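You operate a simulated robot arm through the tools that you are given. There is no shell and no other tool. Be economical: measure what you need, move in short steps, check, and stop when the job is done.

Carry out the task below with a simulated two-armed robot. There is one attempt and no reset: what you move stays moved.

## Task
Wipe up the spill on the parts table top with the cloth and put it back.
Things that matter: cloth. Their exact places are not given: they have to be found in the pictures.

Only the result counts: the job must be done as asked and must still hold three seconds after the hand-in. Knocking over, shifting, dropping, spilling or breaking anything else fails it. Flat cloth is picked up by pressing the open fingertips on it (5 to 10 N) and closing them slowly along it; thin cloth reads only 2 to 8 mm in the jaws.

## Robot
Two 7-joint arms with two-finger parallel grippers on one trunk, on a base that drives. Base frame: it is fixed to the floor where the robot stands at the start and does not move with it; the origin is under the middle of the robot, x ahead of it, y to its left, z up. Readings come in mm, rad, newtons and seconds.
The left shoulder is at the start at [70, 134, 1076], the right one opposite. Payload 1.57 kg a hand.
Tool frame (each hand has its own): the origin (TCP) lies between the finger pads and is the grasp point; the fingertips stand 30 mm ahead of it; z points along the fingers, y is the line along which they close. Largest opening 80 mm; finger width 17, thickness 12; the body of the gripper, 40 by 82 mm, starts 80 mm behind the TCP.
Orientation is that of the tool frame in the base frame, as a unit quaternion [x, y, z, w]. With the fingers straight down and closing along the base's y, the tool's x points along the base's -x, its y along +y and its z along -z.

## Interface
- The arms move only by the tool play_rows. It takes "left_plan", "right_plan" or both (then of equal length, played together; a hand with none holds still); each is a list of rows, each a list of 7 numbers: the finger opening in mm, from 0 to 80, then the shift along the tool's x, y, z in mm, then the turn, a rotation vector about the tool's x, y, z in rad. In form: [[gripper, tx, ty, tz, rx, ry, rz], ...]. A call has 1 to 10 rows; each row shifts and turns the commanded pose from where the row before left it, along the tool's axes as they then stand. Rows are played at 5 a second. More than 50 mm and 0.15 rad between two rows, or a gripper value outside its range, and nothing of the call is played. A pose out of reach is approached as far as the arm can. The call stops where the force on the tool passes 40 N (or 10 N more than at its start, if that is more) or the arm is blocked; 0.2 s more then pass. The fingers move at their own pace (about 153 mm/s each) and stop on an object; they squeeze with about 22 N. The grip force told is the motor's: it shows also when the fingers shut on nothing. Time passes only in rows, and 0.2 s behind the last, so rows that do not move let the fingers close. It gives the time, the measured TCP pose, the force on the tool (base axes), the opening and the grip force at its end, in the units of the frame above (readings bear some noise), and new pictures: "show" is both (left out), scene, wrist or none (wrist: the cameras of the hands that moved).
- Cameras (640 x 400 px; columns grow to the right, rows downward): "scene" is now at [123.9, 20.9, 1282.2]; the picture's right is [0.26, -0.96, 0.00], its down [-0.75, -0.20, -0.63] and it looks along [0.61, 0.17, -0.77] (base axes); focal length 280 px, centre (320, 200). "left" rides on the left gripper at [72, 7, -122] in its tool frame; the picture's right is [-0.09, 1.00, 0.00], its down [-0.84, -0.08, -0.54] and it looks along [-0.54, -0.05, 0.84] (tool axes); focal length 238 px, centre (320, 200). "right" rides on the right gripper at [72, -7, -122] in its tool frame; the picture's right is [0.09, 1.00, 0.00], its down [-0.84, 0.08, -0.54] and it looks along [-0.54, 0.05, 0.84] (tool axes); focal length 238 px, centre (320, 200).
- raise_lower(by): slides the trunk up (or, below 0, down) by that many mm; the arms and the scene camera ride with it, the base frame stays. It gives what a move gives, with no picture.
- drive_base(legs): drives the robot by 1 to 6 legs, each [ahead, left, turn to the left] in mm, mm and rad, along the robot's own axes; the way and the turn of a leg run together, so that a leg with both is an arc; at most 1500 mm and 3.142 rad a leg. The arms and the cameras ride along, it lands a little off, and it stops where it bumps. It gives what a move gives, and a new picture of the scene camera.
- aim_head(pan, tilt): turns the head with the scene camera to pan (to the left, within 1.501 rad either way) and tilt (down, from -0.506 to 1.204), counted from straight ahead of the robot. It gives what a move gives, and a new picture of the scene camera.
- locate(camera, pixels): for up to 12 pixels [column, row] of the newest picture of that camera ("zoom" is the newest enlarged one), the place [x, y, z] in the base frame of the surface seen there, good to about 3 mm. The clock stands still meanwhile.
- inspect(camera, box): a new picture of the part [left, top, right, bottom] of that camera's present view, enlarged. The clock stands still meanwhile.
- hand_in(): hands the job in; it is judged then, once.

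Keep the steps short. Do not move on a guess: measure, check each grasp and each placing, and mend mistakes. In all there are 80 turns and 170 pictures (those below and enlarged ones count). Leave the grippers open and the arms clear of the work at the hand-in unless told otherwise, and finish with a single line.

The tools are called by a JSON object that holds its "fn" and its "kwargs". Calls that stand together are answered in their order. play_rows: Moves the arms, as the interface text tells. Its arguments: {"type":"object","properties":{"left_plan":{"type":"array"},"right_plan":{"type":"array"},"show":{"type":"string","enum":["both","scene","wrist","none"]}},"required":[]} The other tools are called the same way: raise_lower (by) slides the trunk up or down; drive_base (legs) drives the base; aim_head (pan, tilt) turns the head that bears the scene camera; locate (camera, pixels) gives the place of the surface under pixels of a picture; inspect (camera, box) takes an enlarged picture of a part of a camera's view; hand_in () hands the job in.

At the start:

```text
time_s: 0.0
left_tool_pos: [423.2, 336.4, 944.6]
left_ee_rot: [-0.001, 1.0, 0.001, 0.0]
left_ft_force: [-0.1, -0.5, -0.1]
left_opening: 79.7
left_grip_force: 0.1
right_tool_pos: [417.1, -18.0, 990.6]
right_ee_rot: [0.0, 1.0, 0.0, -0.001]
right_ft_force: [0.7, -0.4, 0.6]
right_opening: 79.8
right_grip_force: 0.0
trunk travel left (down, up): [-650.0, 290.0]
robot x, y, heading: [0.8, -0.5, 0.001]
head pan, tilt: [0.265, 0.885]
```

scene: 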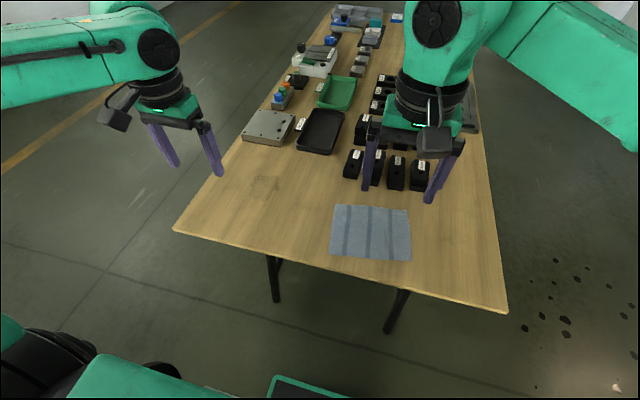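
right: 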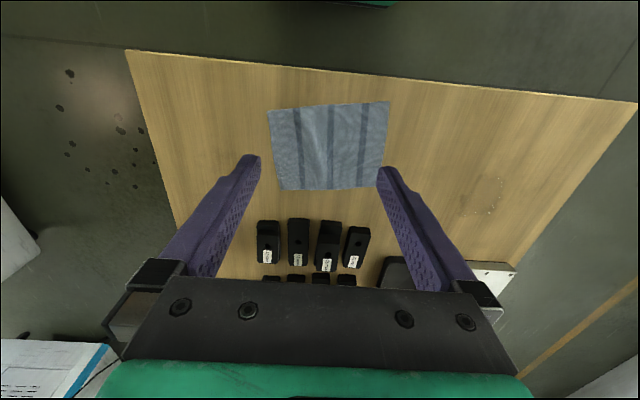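
left: 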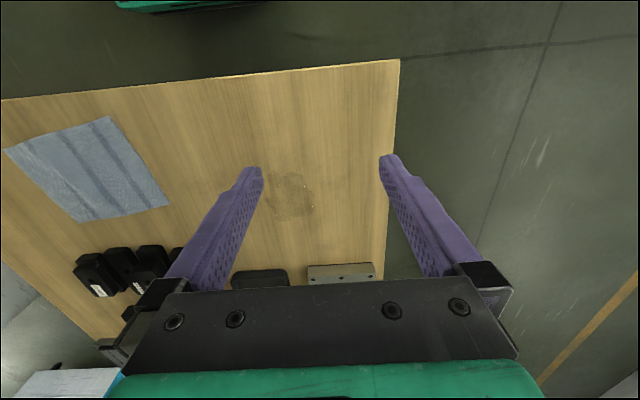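

The scene shows the cloth near (370,232) and a faint spill near (267,185). I'll measure both and enlarge them.

{"fn": "locate", "kwargs": {"camera": "scene", "pixels": [[335, 206], [409, 210], [410, 260], [330, 254], [370, 232], [267, 185], [255, 177], [280, 178], [250, 195], [275, 196], [173, 231], [507, 312]]}}

{"fn": "inspect", "kwargs": {"camera": "scene", "box": [220, 140, 440, 277]}}

{"fn": "inspect", "kwargs": {"camera": "left", "box": [200, 130, 400, 255]}}

```text
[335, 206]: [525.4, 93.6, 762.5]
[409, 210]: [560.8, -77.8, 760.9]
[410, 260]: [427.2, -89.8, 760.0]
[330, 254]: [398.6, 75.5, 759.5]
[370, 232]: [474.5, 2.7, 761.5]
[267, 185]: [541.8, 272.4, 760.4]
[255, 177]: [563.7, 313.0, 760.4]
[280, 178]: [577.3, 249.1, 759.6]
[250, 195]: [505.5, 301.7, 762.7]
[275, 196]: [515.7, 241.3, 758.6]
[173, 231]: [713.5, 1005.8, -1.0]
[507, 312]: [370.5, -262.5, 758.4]
```

```text
2.91 times, centred on (330, 208) of scene
```

zoom: 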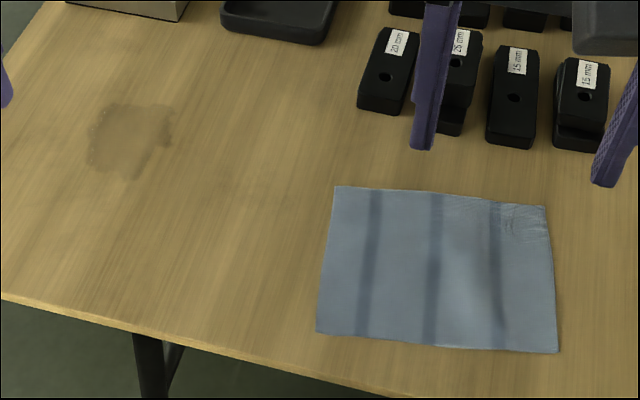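

```text
3.20 times, centred on (300, 192) of left
```

zoom: 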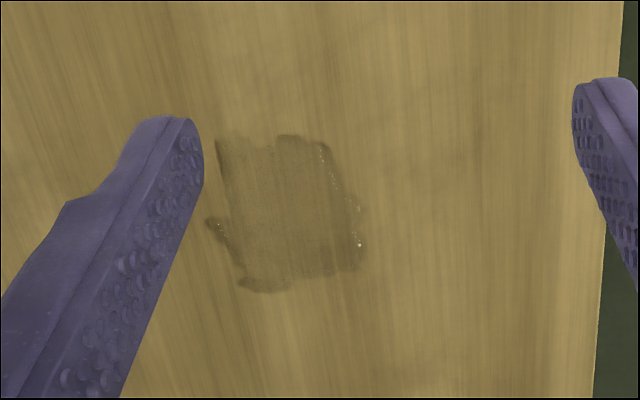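

Table is at z≈760, and the cloth is about 170×130 mm. The newest zoom is the left camera's, so I'll use it to measure the spill outline, plus the nearby obstacles and table edges.

{"fn": "locate", "kwargs": {"camera": "zoom", "pixels": [[218, 138], [320, 138], [365, 200], [358, 270], [265, 292], [208, 222], [600, 300], [290, 215]]}}

{"fn": "locate", "kwargs": {"camera": "scene", "pixels": [[180, 230], [241, 137], [284, 145], [297, 150], [328, 155], [353, 176], [344, 175], [376, 188], [390, 190], [300, 264]]}}

```text
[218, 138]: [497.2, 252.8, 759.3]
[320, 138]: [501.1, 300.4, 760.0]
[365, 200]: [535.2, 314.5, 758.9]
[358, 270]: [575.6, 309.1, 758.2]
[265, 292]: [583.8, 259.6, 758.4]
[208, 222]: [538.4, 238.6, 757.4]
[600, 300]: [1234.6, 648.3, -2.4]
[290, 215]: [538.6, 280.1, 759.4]
```

```text
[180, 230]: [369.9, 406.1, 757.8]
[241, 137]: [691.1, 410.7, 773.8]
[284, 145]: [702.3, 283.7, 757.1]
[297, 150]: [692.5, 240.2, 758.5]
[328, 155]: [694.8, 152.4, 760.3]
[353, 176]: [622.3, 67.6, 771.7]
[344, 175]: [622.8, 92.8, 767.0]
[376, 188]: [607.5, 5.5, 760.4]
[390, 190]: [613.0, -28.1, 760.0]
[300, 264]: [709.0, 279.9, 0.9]
```

Spill spans x 497–584, y 238–315. Plan: pinch the cloth near its left edge with the left hand, drag it flat over the spill, then drag it back by the opposite edge. First, the right hand moves aside and the left goes over the cloth's left edge, high.

{"fn": "play_rows", "kwargs": {"left_plan": [[52, -5, -36, 0, 0, 0, 0], [52, -5, -36, 0, 0, 0, 0], [52, -5, -36, 0, 0, 0, 0], [52, -5, -36, 0, 0, 0, 0], [52, -5, -36, 0, 0, 0, 0], [52, -5, -36, 0, 0, 0, 0], [52, -5, -36, 0, 0, 0, 0], [52, -7, -34, 0, 0, 0, 0], [52, 0, 0, 0, 0, 0, 0]], "right_plan": [[80, 0, -32, 0, 0, 0, 0], [80, 0, -32, 0, 0, 0, 0], [80, 0, -32, 0, 0, 0, 0], [80, 0, -32, 0, 0, 0, 0], [80, 0, -32, 0, 0, 0, 0], [80, 0, -32, 0, 0, 0, 0], [80, 0, -32, 0, 0, 0, 0], [80, 0, -32, 0, 0, 0, 0], [80, 0, 0, 0, 0, 0, 0]], "show": "both"}}

```text
time_s: 2.0
left_tool_pos: [450.6, 70.4, 945.7]
left_ee_rot: [-0.002, 1.0, -0.001, 0.001]
left_ft_force: [-0.4, -0.2, 0.1]
left_opening: 52.2
left_grip_force: 0.1
left hand out of reach, approached as far as the arm can: row 8
right_tool_pos: [416.6, -273.3, 991.4]
right_ee_rot: [0.001, 1.0, -0.001, 0.0]
right_ft_force: [0.7, -0.5, 0.7]
right_opening: 80.0
right_grip_force: 0.0
trunk travel left (down, up): [-650.0, 290.0]
robot x, y, heading: [-1.4, -2.7, 0.001]
head pan, tilt: [0.265, 0.885]
```

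scene: 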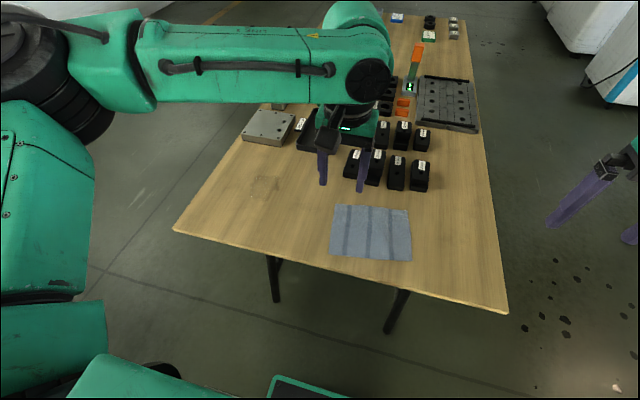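
right: 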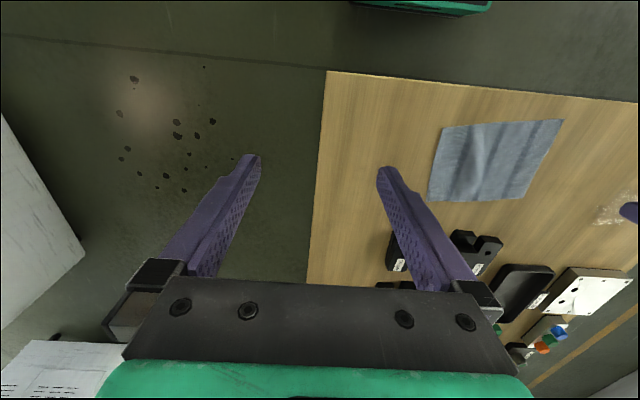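
left: 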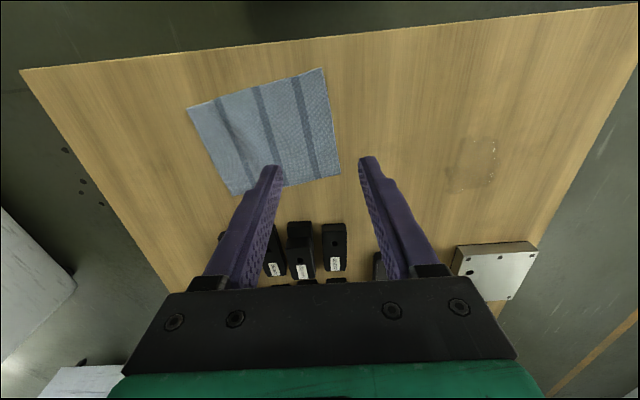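

The left arm can't go further inward. A small turn of the robot to the right (−0.3 rad) puts both cloth and spill in the left hand's range; hands are high and clear.

{"fn": "drive_base", "kwargs": {"legs": [[0, 0, -0.3]]}}

{"fn": "aim_head", "kwargs": {"pan": 0.62, "tilt": 0.95}}

```text
time_s: 3.4
left_tool_pos: [450.6, -66.5, 945.8]
left_ee_rot: [0.15, 0.989, -0.001, 0.001]
left_ft_force: [1.4, -0.4, -0.7]
left_opening: 52.2
left_grip_force: 0.0
right_tool_pos: [315.9, -385.2, 992.4]
right_ee_rot: [0.15, 0.989, 0.0, -0.001]
right_ft_force: [1.0, -0.5, 0.0]
right_opening: 80.2
right_grip_force: 0.1
trunk travel left (down, up): [-650.0, 290.0]
robot x, y, heading: [2.3, -0.5, -0.305]
head pan, tilt: [0.265, 0.885]
```

scene: 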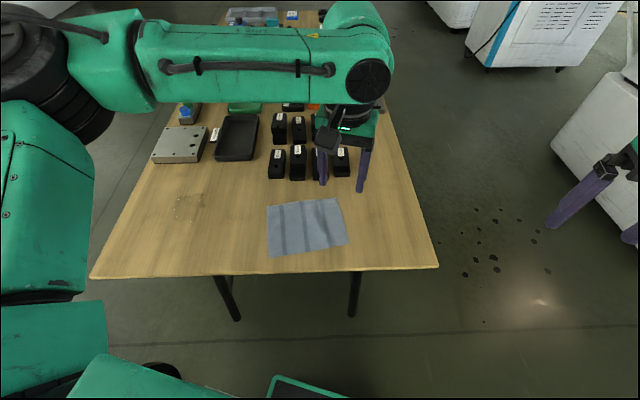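

```text
time_s: 4.2
left_tool_pos: [449.3, -66.7, 946.0]
left_ee_rot: [0.15, 0.989, -0.002, 0.0]
left_ft_force: [0.3, 0.1, -0.3]
left_opening: 52.2
left_grip_force: 0.0
right_tool_pos: [316.0, -385.2, 993.4]
right_ee_rot: [0.15, 0.989, 0.0, 0.0]
right_ft_force: [0.8, 0.1, 0.5]
right_opening: 79.8
right_grip_force: 0.1
trunk travel left (down, up): [-650.0, 290.0]
robot x, y, heading: [-0.7, 2.5, -0.304]
head pan, tilt: [0.62, 0.949]
```

scene: 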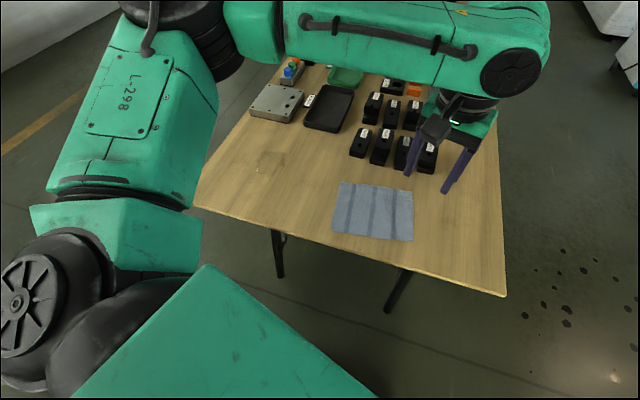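

Now the closing axis is at ~73°. I'll move to above (465,50), turn to align with the cloth edge, and descend to z≈830. I also re-measure the cloth corners.

{"fn": "locate", "kwargs": {"camera": "scene", "pixels": [[341, 183], [412, 191], [413, 241], [333, 231], [337, 207], [415, 216]]}}

{"fn": "play_rows", "kwargs": {"left_plan": [[52, 5, 29, 0, 0, 0, 0], [52, 5, 29, 0, 0, 0, 0], [52, 5, 29, 0, 0, 0, 0], [52, 5, 29, 0, 0, 0, 0], [52, 0, 0, 20, 0, 0, -0.149], [52, 0, 0, 20, 0, 0, -0.149], [52, 0, 0, 20, 0, 0, -0.149], [52, 0, 0, 30, 0, 0, 0], [52, 0, 0, 26, 0, 0, 0], [52, 0, 0, 0, 0, 0, 0]]}}

```text
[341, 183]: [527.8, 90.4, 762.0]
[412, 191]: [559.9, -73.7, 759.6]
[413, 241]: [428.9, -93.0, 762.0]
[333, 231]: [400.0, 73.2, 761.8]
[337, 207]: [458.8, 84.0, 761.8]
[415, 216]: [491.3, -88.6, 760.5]
```

```text
time_s: 6.4
left_tool_pos: [465.5, 49.7, 829.6]
left_ee_rot: [-0.073, 0.997, -0.001, 0.001]
left_ft_force: [0.9, 0.7, -0.2]
left_opening: 52.1
left_grip_force: 0.1
right_tool_pos: [316.0, -386.1, 991.4]
right_ee_rot: [0.151, 0.989, 0.0, 0.0]
right_ft_force: [1.1, -0.6, -0.1]
right_opening: 80.1
right_grip_force: 0.1
trunk travel left (down, up): [-650.0, 290.0]
robot x, y, heading: [3.7, 2.9, -0.301]
head pan, tilt: [0.62, 0.949]
```

scene: 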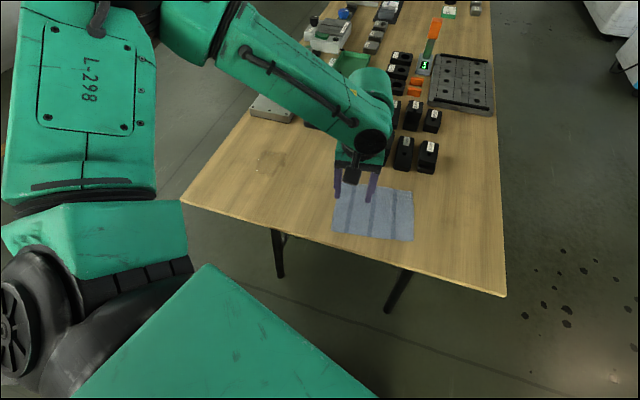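
left: 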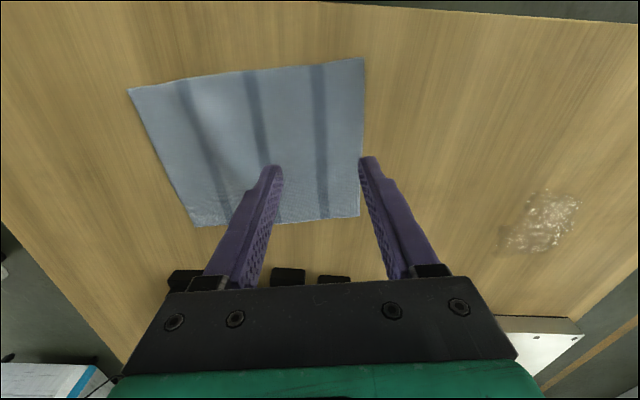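

Reached exactly, aligned with the cloth edge. I narrow to 36 mm so both tips are on the cloth and descend towards contact (TCP ≈790).

{"fn": "play_rows", "kwargs": {"left_plan": [[36, 0, 0, 15, 0, 0, 0], [36, 0, 0, 15, 0, 0, 0], [36, 0, 0, 4, 0, 0, 0], [36, 0, 0, 2, 0, 0, 0], [36, 0, 0, 1, 0, 0, 0], [36, 0, 0, 0, 0, 0, 0]], "show": "wrist"}}

```text
time_s: 7.8
left_tool_pos: [465.7, 49.8, 793.2]
left_ee_rot: [-0.074, 0.997, -0.001, 0.001]
left_ft_force: [0.3, 0.5, -0.7]
left_opening: 36.0
left_grip_force: 0.0
right_tool_pos: [315.6, -384.0, 992.1]
right_ee_rot: [0.15, 0.989, 0.001, 0.0]
right_ft_force: [0.3, 0.3, -0.7]
right_opening: 80.1
right_grip_force: 0.1
trunk travel left (down, up): [-650.0, 290.0]
robot x, y, heading: [-0.8, -1.3, -0.305]
head pan, tilt: [0.62, 0.949]
```

left: 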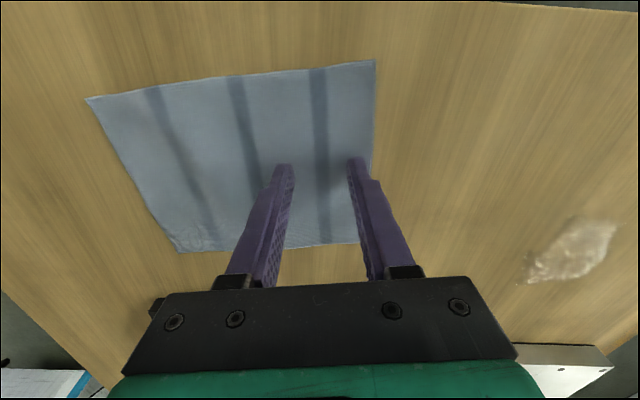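

No contact yet at 793.2; going down in 1 mm steps.

{"fn": "play_rows", "kwargs": {"left_plan": [[36, 0, 0, 1, 0, 0, 0], [36, 0, 0, 1, 0, 0, 0], [36, 0, 0, 0.5, 0, 0, 0], [36, 0, 0, 0, 0, 0, 0]], "show": "none"}}

```text
time_s: 8.8
left_tool_pos: [466.4, 50.3, 791.4]
left_ee_rot: [-0.073, 0.997, -0.001, 0.001]
left_ft_force: [2.1, -0.2, 6.6]
left_opening: 36.2
left_grip_force: 0.2
right_tool_pos: [315.4, -384.5, 992.7]
right_ee_rot: [0.15, 0.989, 0.001, 0.0]
right_ft_force: [-0.3, -0.1, -0.4]
right_opening: 80.0
right_grip_force: 0.1
trunk travel left (down, up): [-650.0, 290.0]
robot x, y, heading: [4.4, -2.5, -0.303]
head pan, tilt: [0.62, 0.949]
```

6.6 N of contact: in the right range. Closing slowly along the cloth.

{"fn": "play_rows", "kwargs": {"left_plan": [[32, 0, 0, 0, 0, 0, 0], [28, 0, 0, 0, 0, 0, 0], [24, 0, 0, 0, 0, 0, 0], [20, 0, 0, 0, 0, 0, 0], [16, 0, 0, 0, 0, 0, 0], [12, 0, 0, 0, 0, 0, 0], [8, 0, 0, 0, 0, 0, 0], [4, 0, 0, 0, 0, 0, 0], [0, 0, 0, 0, 0, 0, 0], [0, 0, 0, 0, 0, 0, 0]]}}

```text
time_s: 11.0
left_tool_pos: [465.5, 49.5, 791.0]
left_ee_rot: [-0.073, 0.997, -0.002, 0.001]
left_ft_force: [0.5, 0.3, 10.0]
left_opening: 6.3
left_grip_force: 21.7
right_tool_pos: [314.5, -385.6, 992.4]
right_ee_rot: [0.15, 0.989, 0.0, 0.001]
right_ft_force: [0.3, -0.6, 0.1]
right_opening: 80.2
right_grip_force: 0.1
trunk travel left (down, up): [-650.0, 290.0]
robot x, y, heading: [-3.7, 3.9, -0.304]
head pan, tilt: [0.62, 0.949]
```

scene: 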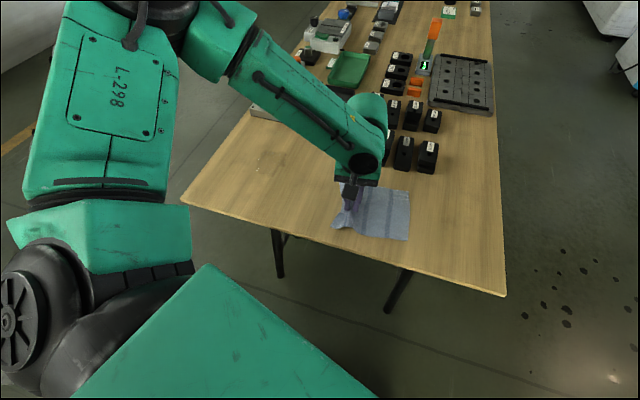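
left: 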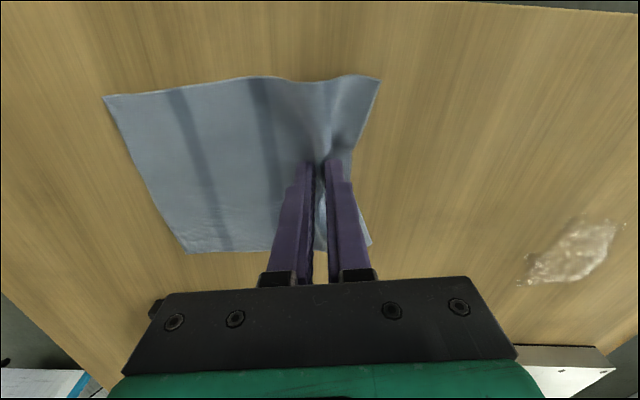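

Grip on cloth at 6.3 mm. Lift 6 mm and drag +y 130 mm first (keeps the cloth clear of the blocks at x≥607).

{"fn": "play_rows", "kwargs": {"left_plan": [[0, 0, 0, -6, 0, 0, 0], [0, -3.2, 21.7, 0, 0, 0, 0], [0, -3.2, 21.7, 0, 0, 0, 0], [0, -3.2, 21.7, 0, 0, 0, 0], [0, -3.2, 21.7, 0, 0, 0, 0], [0, -3.2, 21.7, 0, 0, 0, 0], [0, -3.2, 21.7, 0, 0, 0, 0], [0, 0, 0, 0, 0, 0, 0]]}}

```text
time_s: 12.8
left_tool_pos: [465.7, 180.8, 795.0]
left_ee_rot: [-0.073, 0.997, 0.0, 0.001]
left_ft_force: [0.2, 0.4, -0.3]
left_opening: 1.8
left_grip_force: 21.3
right_tool_pos: [316.5, -384.9, 991.5]
right_ee_rot: [0.15, 0.989, 0.001, 0.001]
right_ft_force: [-0.8, -0.7, 0.2]
right_opening: 80.2
right_grip_force: 0.0
trunk travel left (down, up): [-650.0, 290.0]
robot x, y, heading: [-0.6, 1.1, -0.305]
head pan, tilt: [0.62, 0.949]
```

scene: 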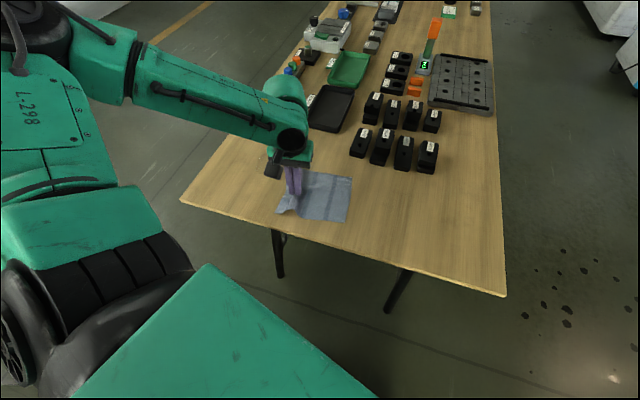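
left: 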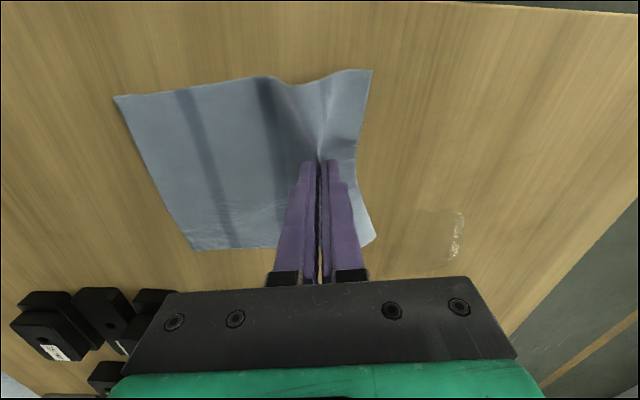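

The cloth follows nicely. Next: drag +x 70, then +y over the spill.

{"fn": "play_rows", "kwargs": {"left_plan": [[0, -24.2, 6.5, 0, 0, 0, 0], [0, -24.2, 6.5, 0, 0, 0, 0], [0, -24.2, 6.5, 0, 0, 0, 0], [0, -3.2, 21.7, 2, 0, 0, 0], [0, -3.2, 21.7, 1, 0, 0, 0], [0, -3.2, 21.7, 0, 0, 0, 0], [0, -3.2, 21.7, 0, 0, 0, 0], [0, -3.2, 21.7, 0, 0, 0, 0], [0, 0, 0, 0, 0, 0, 0]]}}

```text
time_s: 14.8
left_tool_pos: [533.8, 322.1, 792.4]
left_ee_rot: [-0.073, 0.997, -0.001, 0.0]
left_ft_force: [0.0, -0.2, -0.8]
left_opening: 1.9
left_grip_force: 21.9
right_tool_pos: [315.7, -383.9, 992.5]
right_ee_rot: [0.151, 0.989, 0.0, 0.0]
right_ft_force: [-0.4, 0.4, 0.3]
right_opening: 80.1
right_grip_force: 0.1
trunk travel left (down, up): [-650.0, 290.0]
robot x, y, heading: [-0.4, -0.9, -0.303]
head pan, tilt: [0.62, 0.949]
```

scene: 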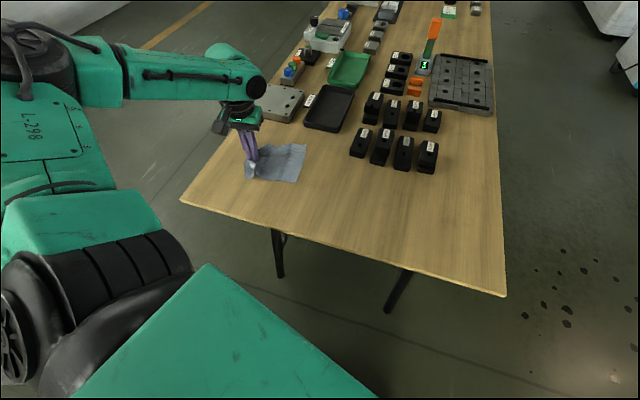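
left: 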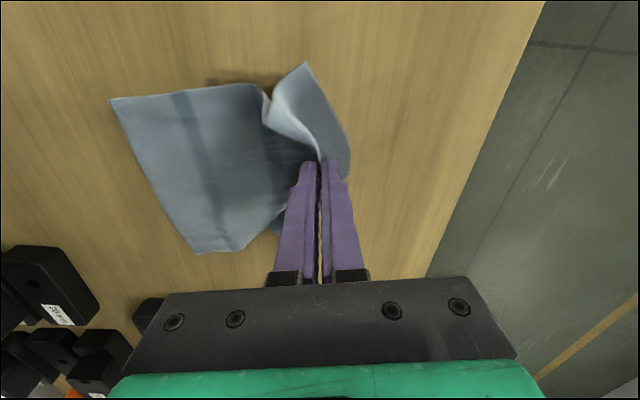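

The cloth is over the spill. I'll wipe sideways: −x 40, back +x 60, then −x 20 to sweep the whole spill, and look.

{"fn": "play_rows", "kwargs": {"left_plan": [[0, 19.8, 2.9, 1, 0, 0, 0], [0, 19.8, 2.9, 0, 0, 0, 0], [0, -19.8, -2.9, 0, 0, 0, 0], [0, -19.8, -2.9, 0, 0, 0, 0], [0, -19.8, -2.9, 0, 0, 0, 0], [0, 19.8, 2.9, 0, 0, 0, 0], [0, 19.8, 2.9, 0, 0, 0, 0], [0, 19.8, 2.9, 0, 0, 0, 0], [0, -3, 20, 0, 0, 0, 0], [0, -3, 20, 0, 0, 0, 0]]}}

{"fn": "inspect", "kwargs": {"camera": "scene", "box": [200, 120, 360, 220]}}

```text
time_s: 17.0
left_tool_pos: [495.1, 361.3, 791.9]
left_ee_rot: [-0.074, 0.997, 0.0, 0.001]
left_ft_force: [0.7, -1.8, 2.7]
left_opening: 1.8
left_grip_force: 21.8
right_tool_pos: [314.6, -385.4, 991.9]
right_ee_rot: [0.151, 0.989, 0.002, 0.0]
right_ft_force: [0.6, 0.7, -0.3]
right_opening: 79.8
right_grip_force: 0.1
trunk travel left (down, up): [-650.0, 290.0]
robot x, y, heading: [-1.4, 1.0, -0.298]
head pan, tilt: [0.62, 0.949]
```

scene: 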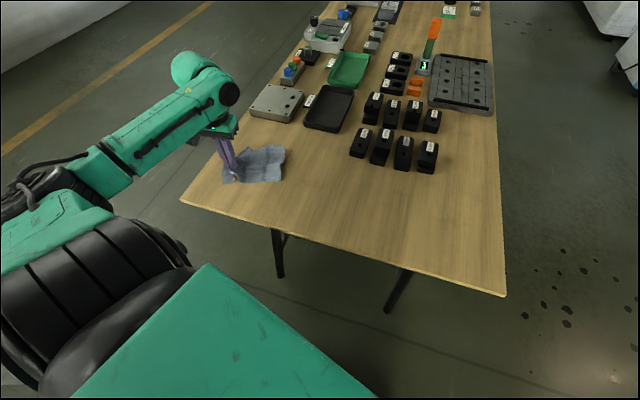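
left: 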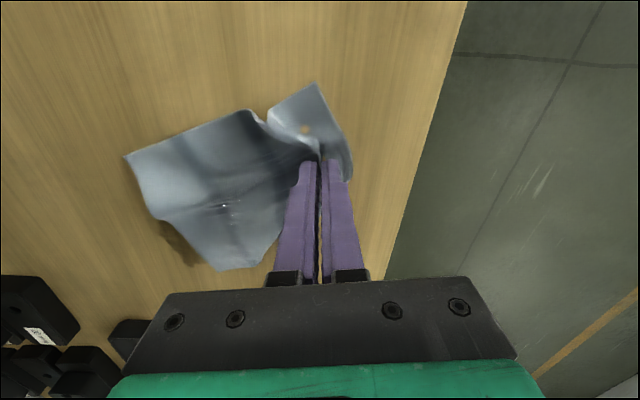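

```text
4.00 times, centred on (280, 170) of scene
```

zoom: 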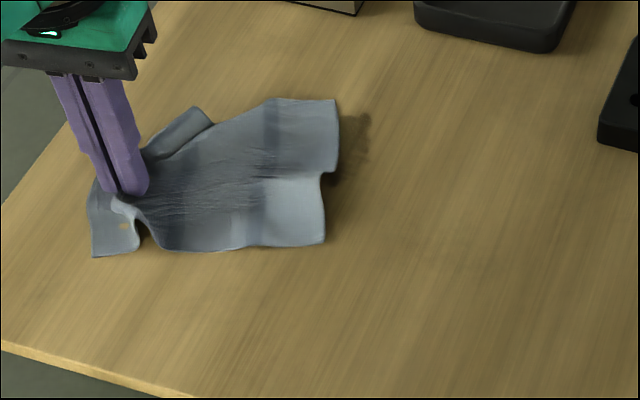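

Dark damp marks appear on the cloth, and a bit of spill remains near zoom (355,150). I'll sweep the cloth toward +x over that side and then back toward the near side to see what's left.

{"fn": "locate", "kwargs": {"camera": "zoom", "pixels": [[355, 150], [335, 100], [325, 240], [265, 160]]}}

{"fn": "play_rows", "kwargs": {"left_plan": [[0, -19.8, -2.9, 0, 0, 0, 0], [0, -19.8, -2.9, 0, 0, 0, 0], [0, -19.8, -2.9, 0, 0, 0, 0], [0, -18, -12, 0, 0, 0, 0], [0, -12, -18, 0, 0, 0, 0], [0, 0, -20, 0, 0, 0, 0], [0, 0, -20, 0, 0, 0, 0], [0, 0, 0, 0, 0, 0, 0]]}}

{"fn": "inspect", "kwargs": {"camera": "scene", "box": [200, 120, 360, 220]}}

```text
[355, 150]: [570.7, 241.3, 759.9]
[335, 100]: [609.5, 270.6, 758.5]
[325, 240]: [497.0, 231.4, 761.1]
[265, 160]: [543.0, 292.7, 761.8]
```

```text
time_s: 18.8
left_tool_pos: [595.8, 297.2, 792.2]
left_ee_rot: [-0.072, 0.997, -0.001, -0.001]
left_ft_force: [-0.2, -0.5, 1.4]
left_opening: 2.0
left_grip_force: 21.9
right_tool_pos: [316.5, -384.0, 992.3]
right_ee_rot: [0.15, 0.989, 0.0, 0.0]
right_ft_force: [0.1, 0.0, 0.4]
right_opening: 80.1
right_grip_force: 0.1
trunk travel left (down, up): [-650.0, 290.0]
robot x, y, heading: [3.8, -1.6, -0.304]
head pan, tilt: [0.62, 0.949]
```

scene: 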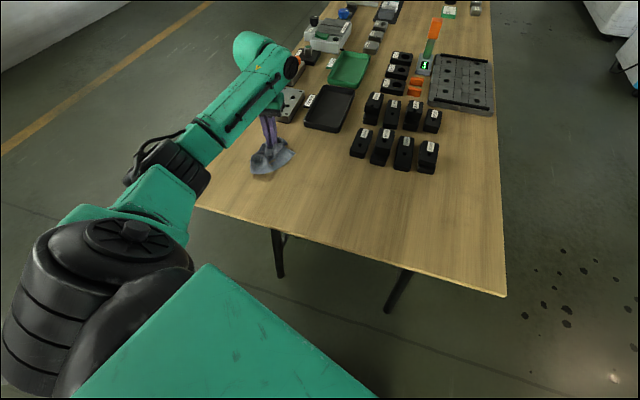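
left: 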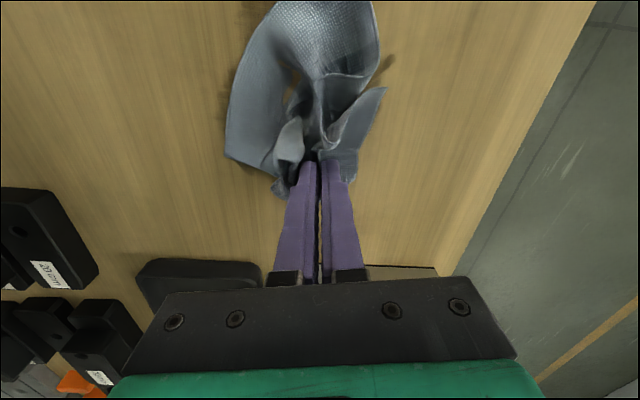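

```text
4.00 times, centred on (280, 170) of scene
```

zoom: 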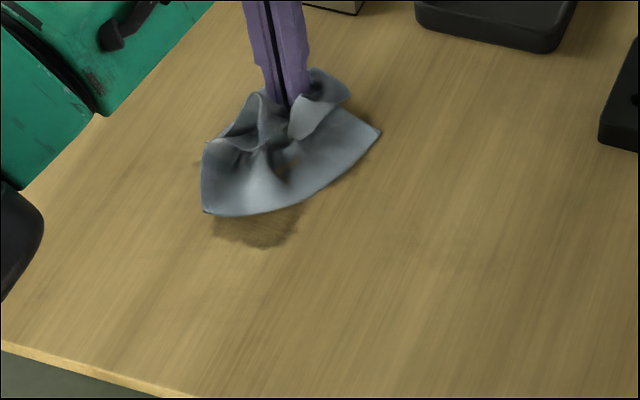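

Spill remains near side (zoom 255,235). Now mop with the bundle under light pressure in raster strokes.

{"fn": "play_rows", "kwargs": {"left_plan": [[0, 0, 0, 1, 0, 0, 0], [0, 22, 3.3, 0, 0, 0, 0], [0, 22, 3.3, 0, 0, 0, 0], [0, 22, 3.3, 0, 0, 0, 0], [0, 22, 3.3, 0, 0, 0, 0], [0, 22, 3.3, 0, 0, 0, 0], [0, 3.2, -21.7, 0, 0, 0, 0], [0, -22, -3.3, 0, 0, 0, 0], [0, -22, -3.3, 0, 0, 0, 0], [0, -22, -3.3, 0, 0, 0, 0]], "show": "none"}}

{"fn": "play_rows", "kwargs": {"left_plan": [[0, -22, -3.3, 0, 0, 0, 0], [0, -22, -3.3, 0, 0, 0, 0], [0, 3.2, -21.7, 0, 0, 0, 0], [0, 22, 3.3, 0, 0, 0, 0], [0, 22, 3.3, 0, 0, 0, 0], [0, 22, 3.3, 0, 0, 0, 0], [0, 22, 3.3, 0, 0, 0, 0], [0, 22, 3.3, 0, 0, 0, 0], [0, 3.2, -21.7, 0, 0, 0, 0], [0, 3.2, -21.7, 0, 0, 0, 0]]}}

{"fn": "inspect", "kwargs": {"camera": "scene", "box": [200, 120, 360, 220]}}

```text
time_s: 21.0
left_tool_pos: [549.5, 274.4, 791.8]
left_ee_rot: [-0.074, 0.997, -0.001, 0.001]
left_ft_force: [-2.8, 0.3, 7.0]
left_opening: 1.8
left_grip_force: 22.1
right_tool_pos: [315.0, -384.7, 993.1]
right_ee_rot: [0.15, 0.989, 0.002, 0.0]
right_ft_force: [-0.4, 0.9, -0.2]
right_opening: 79.9
right_grip_force: 0.0
trunk travel left (down, up): [-650.0, 290.0]
robot x, y, heading: [0.2, -1.2, -0.304]
head pan, tilt: [0.62, 0.949]
```

```text
time_s: 23.2
left_tool_pos: [483.0, 208.8, 791.8]
left_ee_rot: [-0.073, 0.997, 0.001, 0.002]
left_ft_force: [0.4, 2.7, 6.7]
left_opening: 1.7
left_grip_force: 22.4
right_tool_pos: [314.9, -385.4, 991.9]
right_ee_rot: [0.15, 0.989, 0.0, 0.0]
right_ft_force: [-0.2, -0.1, 0.0]
right_opening: 80.3
right_grip_force: 0.2
trunk travel left (down, up): [-650.0, 290.0]
robot x, y, heading: [0.1, -0.9, -0.305]
head pan, tilt: [0.62, 0.949]
```

scene: 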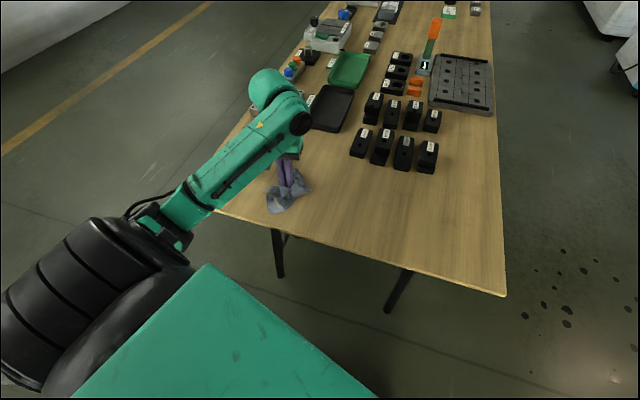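
left: 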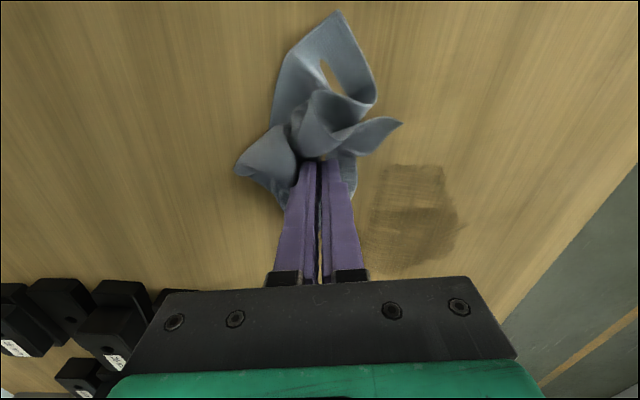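

```text
4.00 times, centred on (280, 170) of scene
```

zoom: 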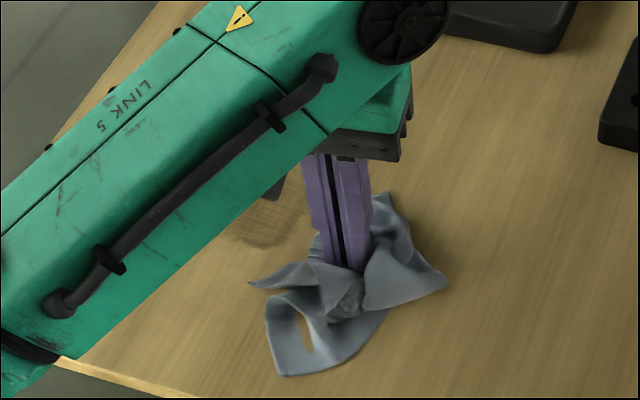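

The spill is duller but still there. Let me look closer at the residue.

{"fn": "inspect", "kwargs": {"camera": "left", "box": [340, 140, 500, 290]}}

{"fn": "locate", "kwargs": {"camera": "left", "pixels": [[387, 165], [443, 167], [462, 225], [435, 262], [365, 270], [365, 215]]}}

```text
2.67 times, centred on (420, 215) of left
```

zoom: 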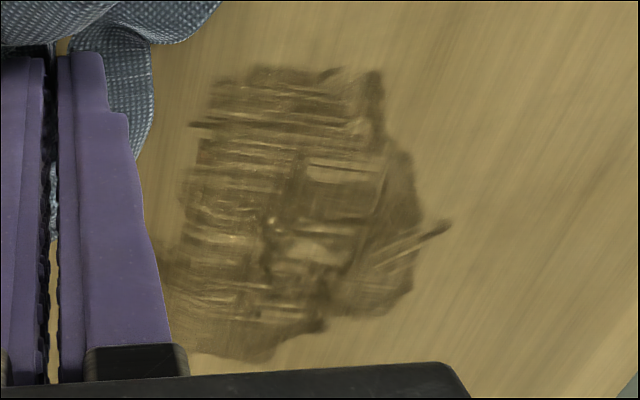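

```text
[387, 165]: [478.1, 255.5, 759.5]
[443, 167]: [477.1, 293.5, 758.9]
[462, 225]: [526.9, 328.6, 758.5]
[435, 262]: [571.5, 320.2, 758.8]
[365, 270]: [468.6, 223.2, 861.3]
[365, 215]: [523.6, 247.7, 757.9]
```

The spill is streaked: strokes along y have partly cleaned it. I'll do a denser raster of y strokes under slightly more pressure (x from 500 to 580, 15 mm apart).

{"fn": "play_rows", "kwargs": {"left_plan": [[0, -15, -2.2, 0.7, 0, 0, 0], [0, -3.6, 24.7, 0, 0, 0, 0], [0, -3.6, 24.7, 0, 0, 0, 0], [0, -3.6, 24.7, 0, 0, 0, 0], [0, -3.6, 24.7, 0, 0, 0, 0], [0, -3.6, 24.7, 0, 0, 0, 0], [0, -14.8, -2.2, 0, 0, 0, 0], [0, 3.6, -24.7, 0, 0, 0, 0], [0, 3.6, -24.7, 0, 0, 0, 0], [0, 3.6, -24.7, 0, 0, 0, 0]], "show": "none"}}

{"fn": "play_rows", "kwargs": {"left_plan": [[0, 3.6, -24.7, 0, 0, 0, 0], [0, 3.6, -24.7, 0, 0, 0, 0], [0, -14.8, -2.2, 0, 0, 0, 0], [0, -3.6, 24.7, 0, 0, 0, 0], [0, -3.6, 24.7, 0, 0, 0, 0], [0, -3.6, 24.7, 0, 0, 0, 0], [0, -3.6, 24.7, 0, 0, 0, 0], [0, -3.6, 24.7, 0, 0, 0, 0], [0, -14.8, -2.2, 0, 0, 0, 0], [0, 3.6, -24.7, 0, 0, 0, 0]], "show": "none"}}

{"fn": "play_rows", "kwargs": {"left_plan": [[0, 3.6, -24.7, 0, 0, 0, 0], [0, 3.6, -24.7, 0, 0, 0, 0], [0, 3.6, -24.7, 0, 0, 0, 0], [0, 3.6, -24.7, 0, 0, 0, 0], [0, 10, 0, 0, 0, 0, 0], [0, 20, 0, 0, 0, 0, 0], [0, 20, 0, 0, 0, 0, 0], [0, 0, 0, 0, 0, 0, 0]]}}

{"fn": "inspect", "kwargs": {"camera": "left", "box": [310, 120, 500, 290]}}

```text
time_s: 25.4
left_tool_pos: [512.0, 259.1, 791.9]
left_ee_rot: [-0.074, 0.997, 0.0, 0.002]
left_ft_force: [0.8, 5.4, 13.7]
left_opening: 1.8
left_grip_force: 22.2
right_tool_pos: [315.9, -385.3, 991.8]
right_ee_rot: [0.151, 0.989, 0.001, 0.001]
right_ft_force: [-0.3, 0.2, 0.5]
right_opening: 80.1
right_grip_force: 0.0
trunk travel left (down, up): [-650.0, 290.0]
robot x, y, heading: [2.7, -1.3, -0.302]
head pan, tilt: [0.62, 0.949]
```

```text
time_s: 27.6
left_tool_pos: [542.8, 309.2, 791.6]
left_ee_rot: [-0.073, 0.997, -0.001, 0.002]
left_ft_force: [0.5, 4.8, 10.1]
left_opening: 1.7
left_grip_force: 21.8
right_tool_pos: [314.5, -386.4, 991.8]
right_ee_rot: [0.149, 0.989, 0.001, 0.001]
right_ft_force: [-0.3, 0.2, 0.0]
right_opening: 79.9
right_grip_force: 0.0
trunk travel left (down, up): [-650.0, 290.0]
robot x, y, heading: [1.3, 2.8, -0.3]
head pan, tilt: [0.62, 0.949]
```

```text
time_s: 29.4
left_tool_pos: [491.8, 201.9, 790.7]
left_ee_rot: [-0.073, 0.997, 0.0, 0.001]
left_ft_force: [5.0, 0.0, 13.4]
left_opening: 1.6
left_grip_force: 21.9
right_tool_pos: [315.9, -386.0, 990.8]
right_ee_rot: [0.15, 0.989, 0.001, 0.0]
right_ft_force: [0.7, -0.5, 0.0]
right_opening: 80.0
right_grip_force: 0.0
trunk travel left (down, up): [-650.0, 290.0]
robot x, y, heading: [-0.5, -2.2, -0.3]
head pan, tilt: [0.62, 0.949]
```

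scene: 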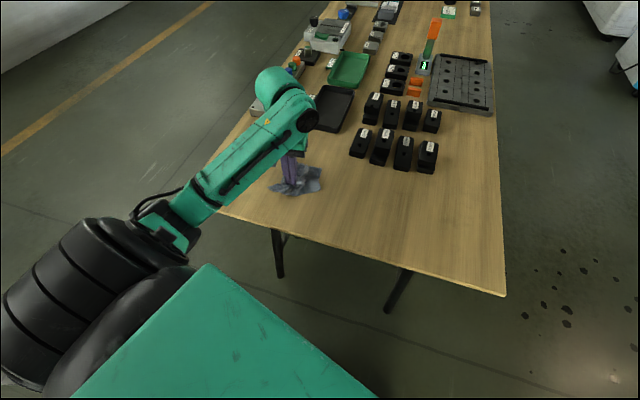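
left: 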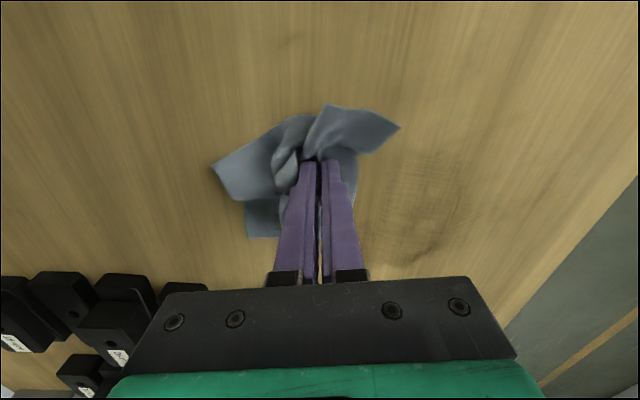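

```text
2.35 times, centred on (405, 205) of left
```

zoom: 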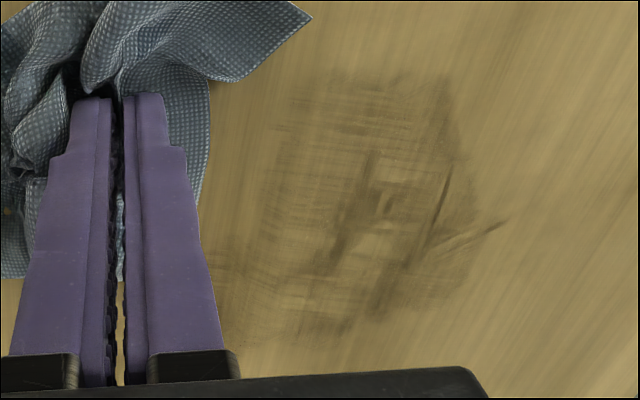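

Clear progress: it's mostly faded. Locating the residue and repeating the raster.

{"fn": "locate", "kwargs": {"camera": "zoom", "pixels": [[290, 75], [450, 80], [505, 222], [460, 300], [340, 335], [230, 260], [250, 330], [270, 130]]}}

{"fn": "play_rows", "kwargs": {"left_plan": [[0, 0, 0, 0, 0, 0, 0], [0, -3.6, 24.7, 0, 0, 0, 0], [0, -3.6, 24.7, 0, 0, 0, 0], [0, -3.6, 24.7, 0, 0, 0, 0], [0, -3.6, 24.7, 0, 0, 0, 0], [0, -3.6, 24.7, 0, 0, 0, 0], [0, -3.6, 24.7, 0, 0, 0, 0], [0, -12.8, -1.9, 0, 0, 0, 0], [0, 3.6, -24.7, 0, 0, 0, 0], [0, 3.6, -24.7, 0, 0, 0, 0]], "show": "none"}}

{"fn": "play_rows", "kwargs": {"left_plan": [[0, 3.6, -24.7, 0, 0, 0, 0], [0, 3.6, -24.7, 0, 0, 0, 0], [0, 3.6, -24.7, 0, 0, 0, 0], [0, -12.8, -1.9, 0, 0, 0, 0], [0, -3.6, 24.7, 0, 0, 0, 0], [0, -3.6, 24.7, 0, 0, 0, 0], [0, -3.6, 24.7, 0, 0, 0, 0], [0, -3.6, 24.7, 0, 0, 0, 0], [0, -3.6, 24.7, 0, 0, 0, 0], [0, -12.8, -1.9, 0, 0, 0, 0]], "show": "none"}}

{"fn": "play_rows", "kwargs": {"left_plan": [[0, 3.6, -24.7, 0, 0, 0, 0], [0, 3.6, -24.7, 0, 0, 0, 0], [0, 3.6, -24.7, 0, 0, 0, 0], [0, 3.6, -24.7, 0, 0, 0, 0], [0, 3.6, -24.7, 0, 0, 0, 0], [0, -12.8, -1.9, 0, 0, 0, 0], [0, -3.6, 24.7, 0, 0, 0, 0], [0, -3.6, 24.7, 0, 0, 0, 0], [0, -3.6, 24.7, 0, 0, 0, 0], [0, -3.6, 24.7, 0, 0, 0, 0]], "show": "none"}}

{"fn": "play_rows", "kwargs": {"left_plan": [[0, -3.6, 24.7, 0, 0, 0, 0], [0, -12.8, -1.9, 0, 0, 0, 0], [0, 3.6, -24.7, 0, 0, 0, 0], [0, 3.6, -24.7, 0, 0, 0, 0], [0, 3.6, -24.7, 0, 0, 0, 0], [0, 3.6, -24.7, 0, 0, 0, 0], [0, 3.6, -24.7, 0, 0, 0, 0], [0, 3.6, -24.7, 0, 0, 0, 0], [0, 20, 0, 0, 0, 0, 0], [0, 20, 0, 0, 0, 0, 0]]}}

{"fn": "inspect", "kwargs": {"camera": "left", "box": [310, 120, 500, 290]}}

```text
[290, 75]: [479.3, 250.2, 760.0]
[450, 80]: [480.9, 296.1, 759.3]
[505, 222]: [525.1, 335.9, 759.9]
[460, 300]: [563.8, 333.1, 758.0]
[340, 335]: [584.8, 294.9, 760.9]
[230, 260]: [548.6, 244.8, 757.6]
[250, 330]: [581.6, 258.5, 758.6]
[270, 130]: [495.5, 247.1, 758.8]
```

```text
time_s: 31.6
left_tool_pos: [505.2, 302.2, 792.4]
left_ee_rot: [-0.075, 0.997, 0.0, 0.001]
left_ft_force: [-1.6, 3.9, 10.4]
left_opening: 1.8
left_grip_force: 22.5
right_tool_pos: [313.9, -386.4, 991.8]
right_ee_rot: [0.151, 0.989, 0.001, 0.001]
right_ft_force: [-0.3, 0.4, 0.0]
right_opening: 79.8
right_grip_force: 0.0
trunk travel left (down, up): [-650.0, 290.0]
robot x, y, heading: [-0.7, -0.8, -0.3]
head pan, tilt: [0.62, 0.949]
```

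```text
time_s: 33.8
left_tool_pos: [531.3, 353.7, 792.2]
left_ee_rot: [-0.075, 0.997, 0.001, 0.0]
left_ft_force: [-3.8, 0.7, 8.3]
left_opening: 2.0
left_grip_force: 21.7
right_tool_pos: [314.0, -385.2, 992.4]
right_ee_rot: [0.15, 0.989, 0.001, 0.001]
right_ft_force: [0.1, -0.1, 0.9]
right_opening: 80.4
right_grip_force: 0.0
trunk travel left (down, up): [-650.0, 290.0]
robot x, y, heading: [-0.3, -2.4, -0.297]
head pan, tilt: [0.62, 0.949]
```

```text
time_s: 36.0
left_tool_pos: [545.8, 325.7, 791.2]
left_ee_rot: [-0.074, 0.997, 0.0, 0.001]
left_ft_force: [1.3, -3.5, 9.9]
left_opening: 1.8
left_grip_force: 22.3
right_tool_pos: [315.9, -385.8, 992.4]
right_ee_rot: [0.151, 0.989, 0.001, 0.0]
right_ft_force: [-0.3, 0.5, -0.8]
right_opening: 80.0
right_grip_force: 0.1
trunk travel left (down, up): [-650.0, 290.0]
robot x, y, heading: [-1.4, 1.0, -0.297]
head pan, tilt: [0.62, 0.949]
```

```text
time_s: 38.2
left_tool_pos: [519.8, 195.9, 791.3]
left_ee_rot: [-0.073, 0.997, 0.0, 0.002]
left_ft_force: [4.6, 1.2, 14.5]
left_opening: 1.8
left_grip_force: 21.4
right_tool_pos: [314.7, -385.5, 993.0]
right_ee_rot: [0.151, 0.989, 0.0, 0.001]
right_ft_force: [0.0, 0.1, 0.3]
right_opening: 80.1
right_grip_force: 0.0
trunk travel left (down, up): [-650.0, 290.0]
robot x, y, heading: [1.1, 2.0, -0.303]
head pan, tilt: [0.62, 0.949]
```

scene: 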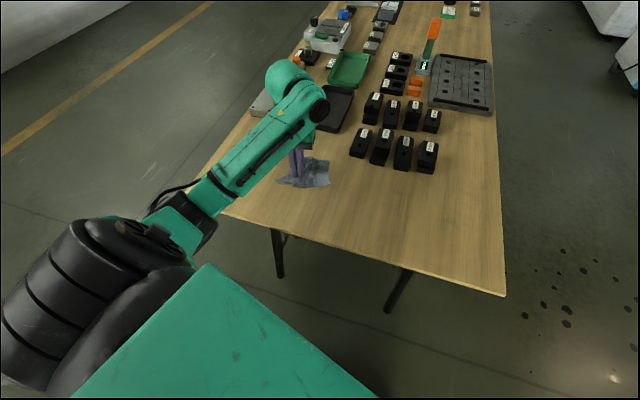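
left: 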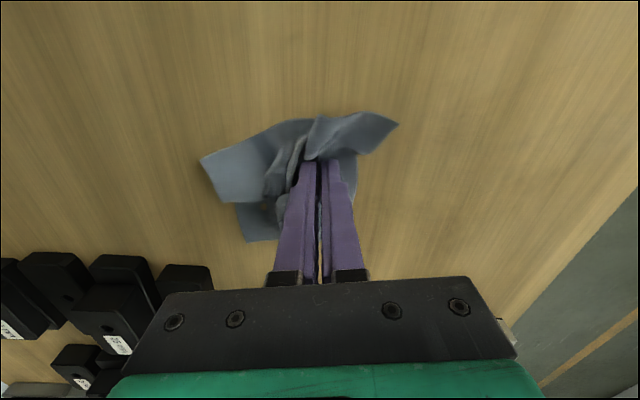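

```text
2.35 times, centred on (405, 205) of left
```

zoom: 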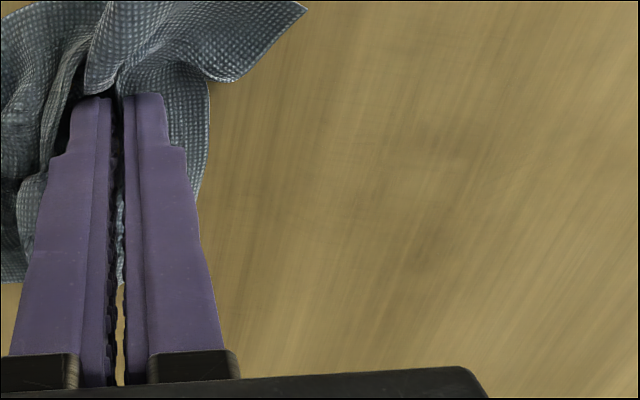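

Almost gone; only a faint trace near zoom (430,235). One more raster, reaching a bit farther in +x.

{"fn": "locate", "kwargs": {"camera": "zoom", "pixels": [[430, 235], [420, 260], [440, 150], [300, 330]]}}

{"fn": "play_rows", "kwargs": {"left_plan": [[0, -3.6, 24.7, 0, 0, 0, 0], [0, -3.6, 24.7, 0, 0, 0, 0], [0, -3.6, 24.7, 0, 0, 0, 0], [0, -3.6, 24.7, 0, 0, 0, 0], [0, -3.6, 24.7, 0, 0, 0, 0], [0, -3.6, 24.7, 0, 0, 0, 0], [0, -14.8, -2.2, 0, 0, 0, 0], [0, 3.6, -24.7, 0, 0, 0, 0], [0, 3.6, -24.7, 0, 0, 0, 0], [0, 3.6, -24.7, 0, 0, 0, 0]], "show": "none"}}

{"fn": "play_rows", "kwargs": {"left_plan": [[0, 3.6, -24.7, 0, 0, 0, 0], [0, 3.6, -24.7, 0, 0, 0, 0], [0, -14.8, -2.2, 0, 0, 0, 0], [0, -3.6, 24.7, 0, 0, 0, 0], [0, -3.6, 24.7, 0, 0, 0, 0], [0, -3.6, 24.7, 0, 0, 0, 0], [0, -3.6, 24.7, 0, 0, 0, 0], [0, -3.6, 24.7, 0, 0, 0, 0], [0, -14.8, -2.2, 0, 0, 0, 0], [0, 3.6, -24.7, 0, 0, 0, 0]], "show": "none"}}

{"fn": "play_rows", "kwargs": {"left_plan": [[0, 3.6, -24.7, 0, 0, 0, 0], [0, 3.6, -24.7, 0, 0, 0, 0], [0, 3.6, -24.7, 0, 0, 0, 0], [0, 3.6, -24.7, 0, 0, 0, 0], [0, 3.6, -24.7, 0, 0, 0, 0], [0, 20, 0, 0, 0, 0, 0], [0, 20, 0, 0, 0, 0, 0], [0, 0, 0, 0, 0, 0, 0]]}}

{"fn": "inspect", "kwargs": {"camera": "left", "box": [310, 120, 500, 290]}}

```text
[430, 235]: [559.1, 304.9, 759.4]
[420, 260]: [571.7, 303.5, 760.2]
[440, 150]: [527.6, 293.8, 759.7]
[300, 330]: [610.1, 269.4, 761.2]
```

```text
time_s: 40.4
left_tool_pos: [533.2, 270.6, 791.2]
left_ee_rot: [-0.074, 0.997, -0.001, 0.002]
left_ft_force: [-2.2, 5.2, 11.2]
left_opening: 2.0
left_grip_force: 21.9
right_tool_pos: [314.5, -384.5, 991.2]
right_ee_rot: [0.15, 0.989, 0.001, 0.001]
right_ft_force: [-0.2, 0.1, -0.6]
right_opening: 80.1
right_grip_force: 0.0
trunk travel left (down, up): [-650.0, 290.0]
robot x, y, heading: [-1.6, 0.7, -0.302]
head pan, tilt: [0.62, 0.949]
```

```text
time_s: 42.6
left_tool_pos: [563.3, 321.1, 792.4]
left_ee_rot: [-0.074, 0.997, 0.001, 0.002]
left_ft_force: [-0.5, 4.0, 8.9]
left_opening: 2.0
left_grip_force: 22.1
right_tool_pos: [314.8, -384.5, 992.6]
right_ee_rot: [0.149, 0.989, 0.0, 0.0]
right_ft_force: [0.0, 0.3, 0.0]
right_opening: 80.0
right_grip_force: 0.1
trunk travel left (down, up): [-650.0, 290.0]
robot x, y, heading: [-1.1, -2.5, -0.305]
head pan, tilt: [0.62, 0.949]
```

```text
time_s: 44.4
left_tool_pos: [523.2, 189.6, 791.0]
left_ee_rot: [-0.073, 0.997, -0.001, 0.001]
left_ft_force: [4.7, 0.2, 14.2]
left_opening: 1.8
left_grip_force: 21.7
right_tool_pos: [314.8, -385.4, 992.1]
right_ee_rot: [0.15, 0.989, 0.001, 0.002]
right_ft_force: [0.5, 0.2, -0.8]
right_opening: 79.8
right_grip_force: 0.0
trunk travel left (down, up): [-650.0, 290.0]
robot x, y, heading: [-6.3, 0.1, -0.298]
head pan, tilt: [0.62, 0.949]
```

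scene: 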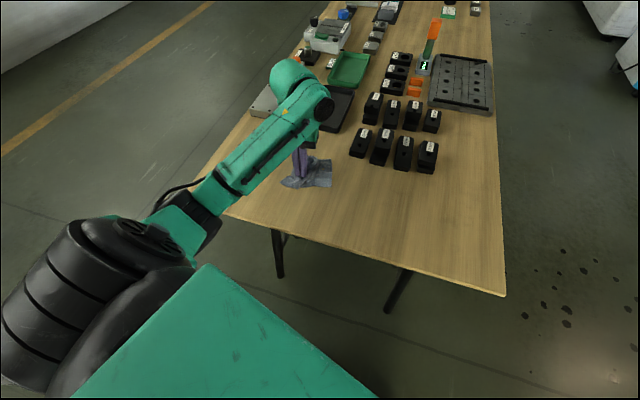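
left: 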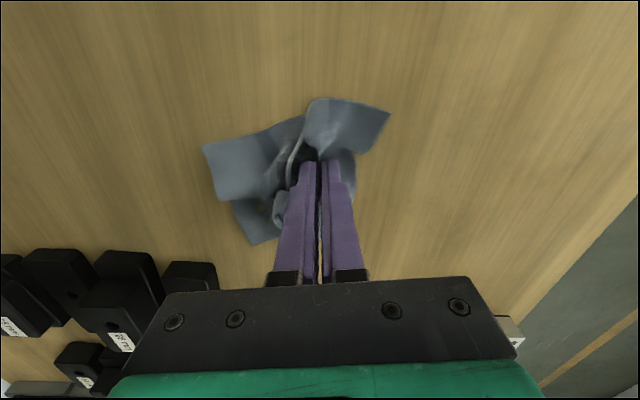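

```text
2.35 times, centred on (405, 205) of left
```

zoom: 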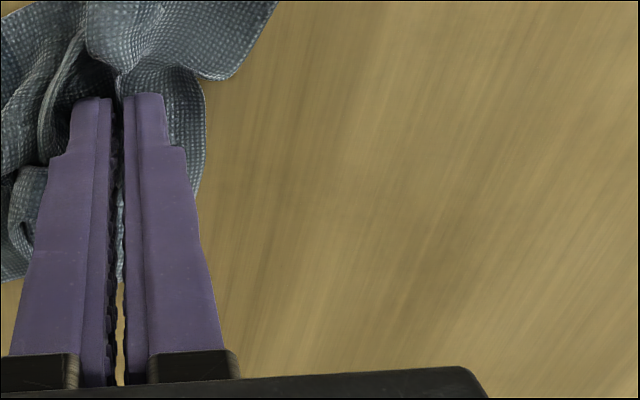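

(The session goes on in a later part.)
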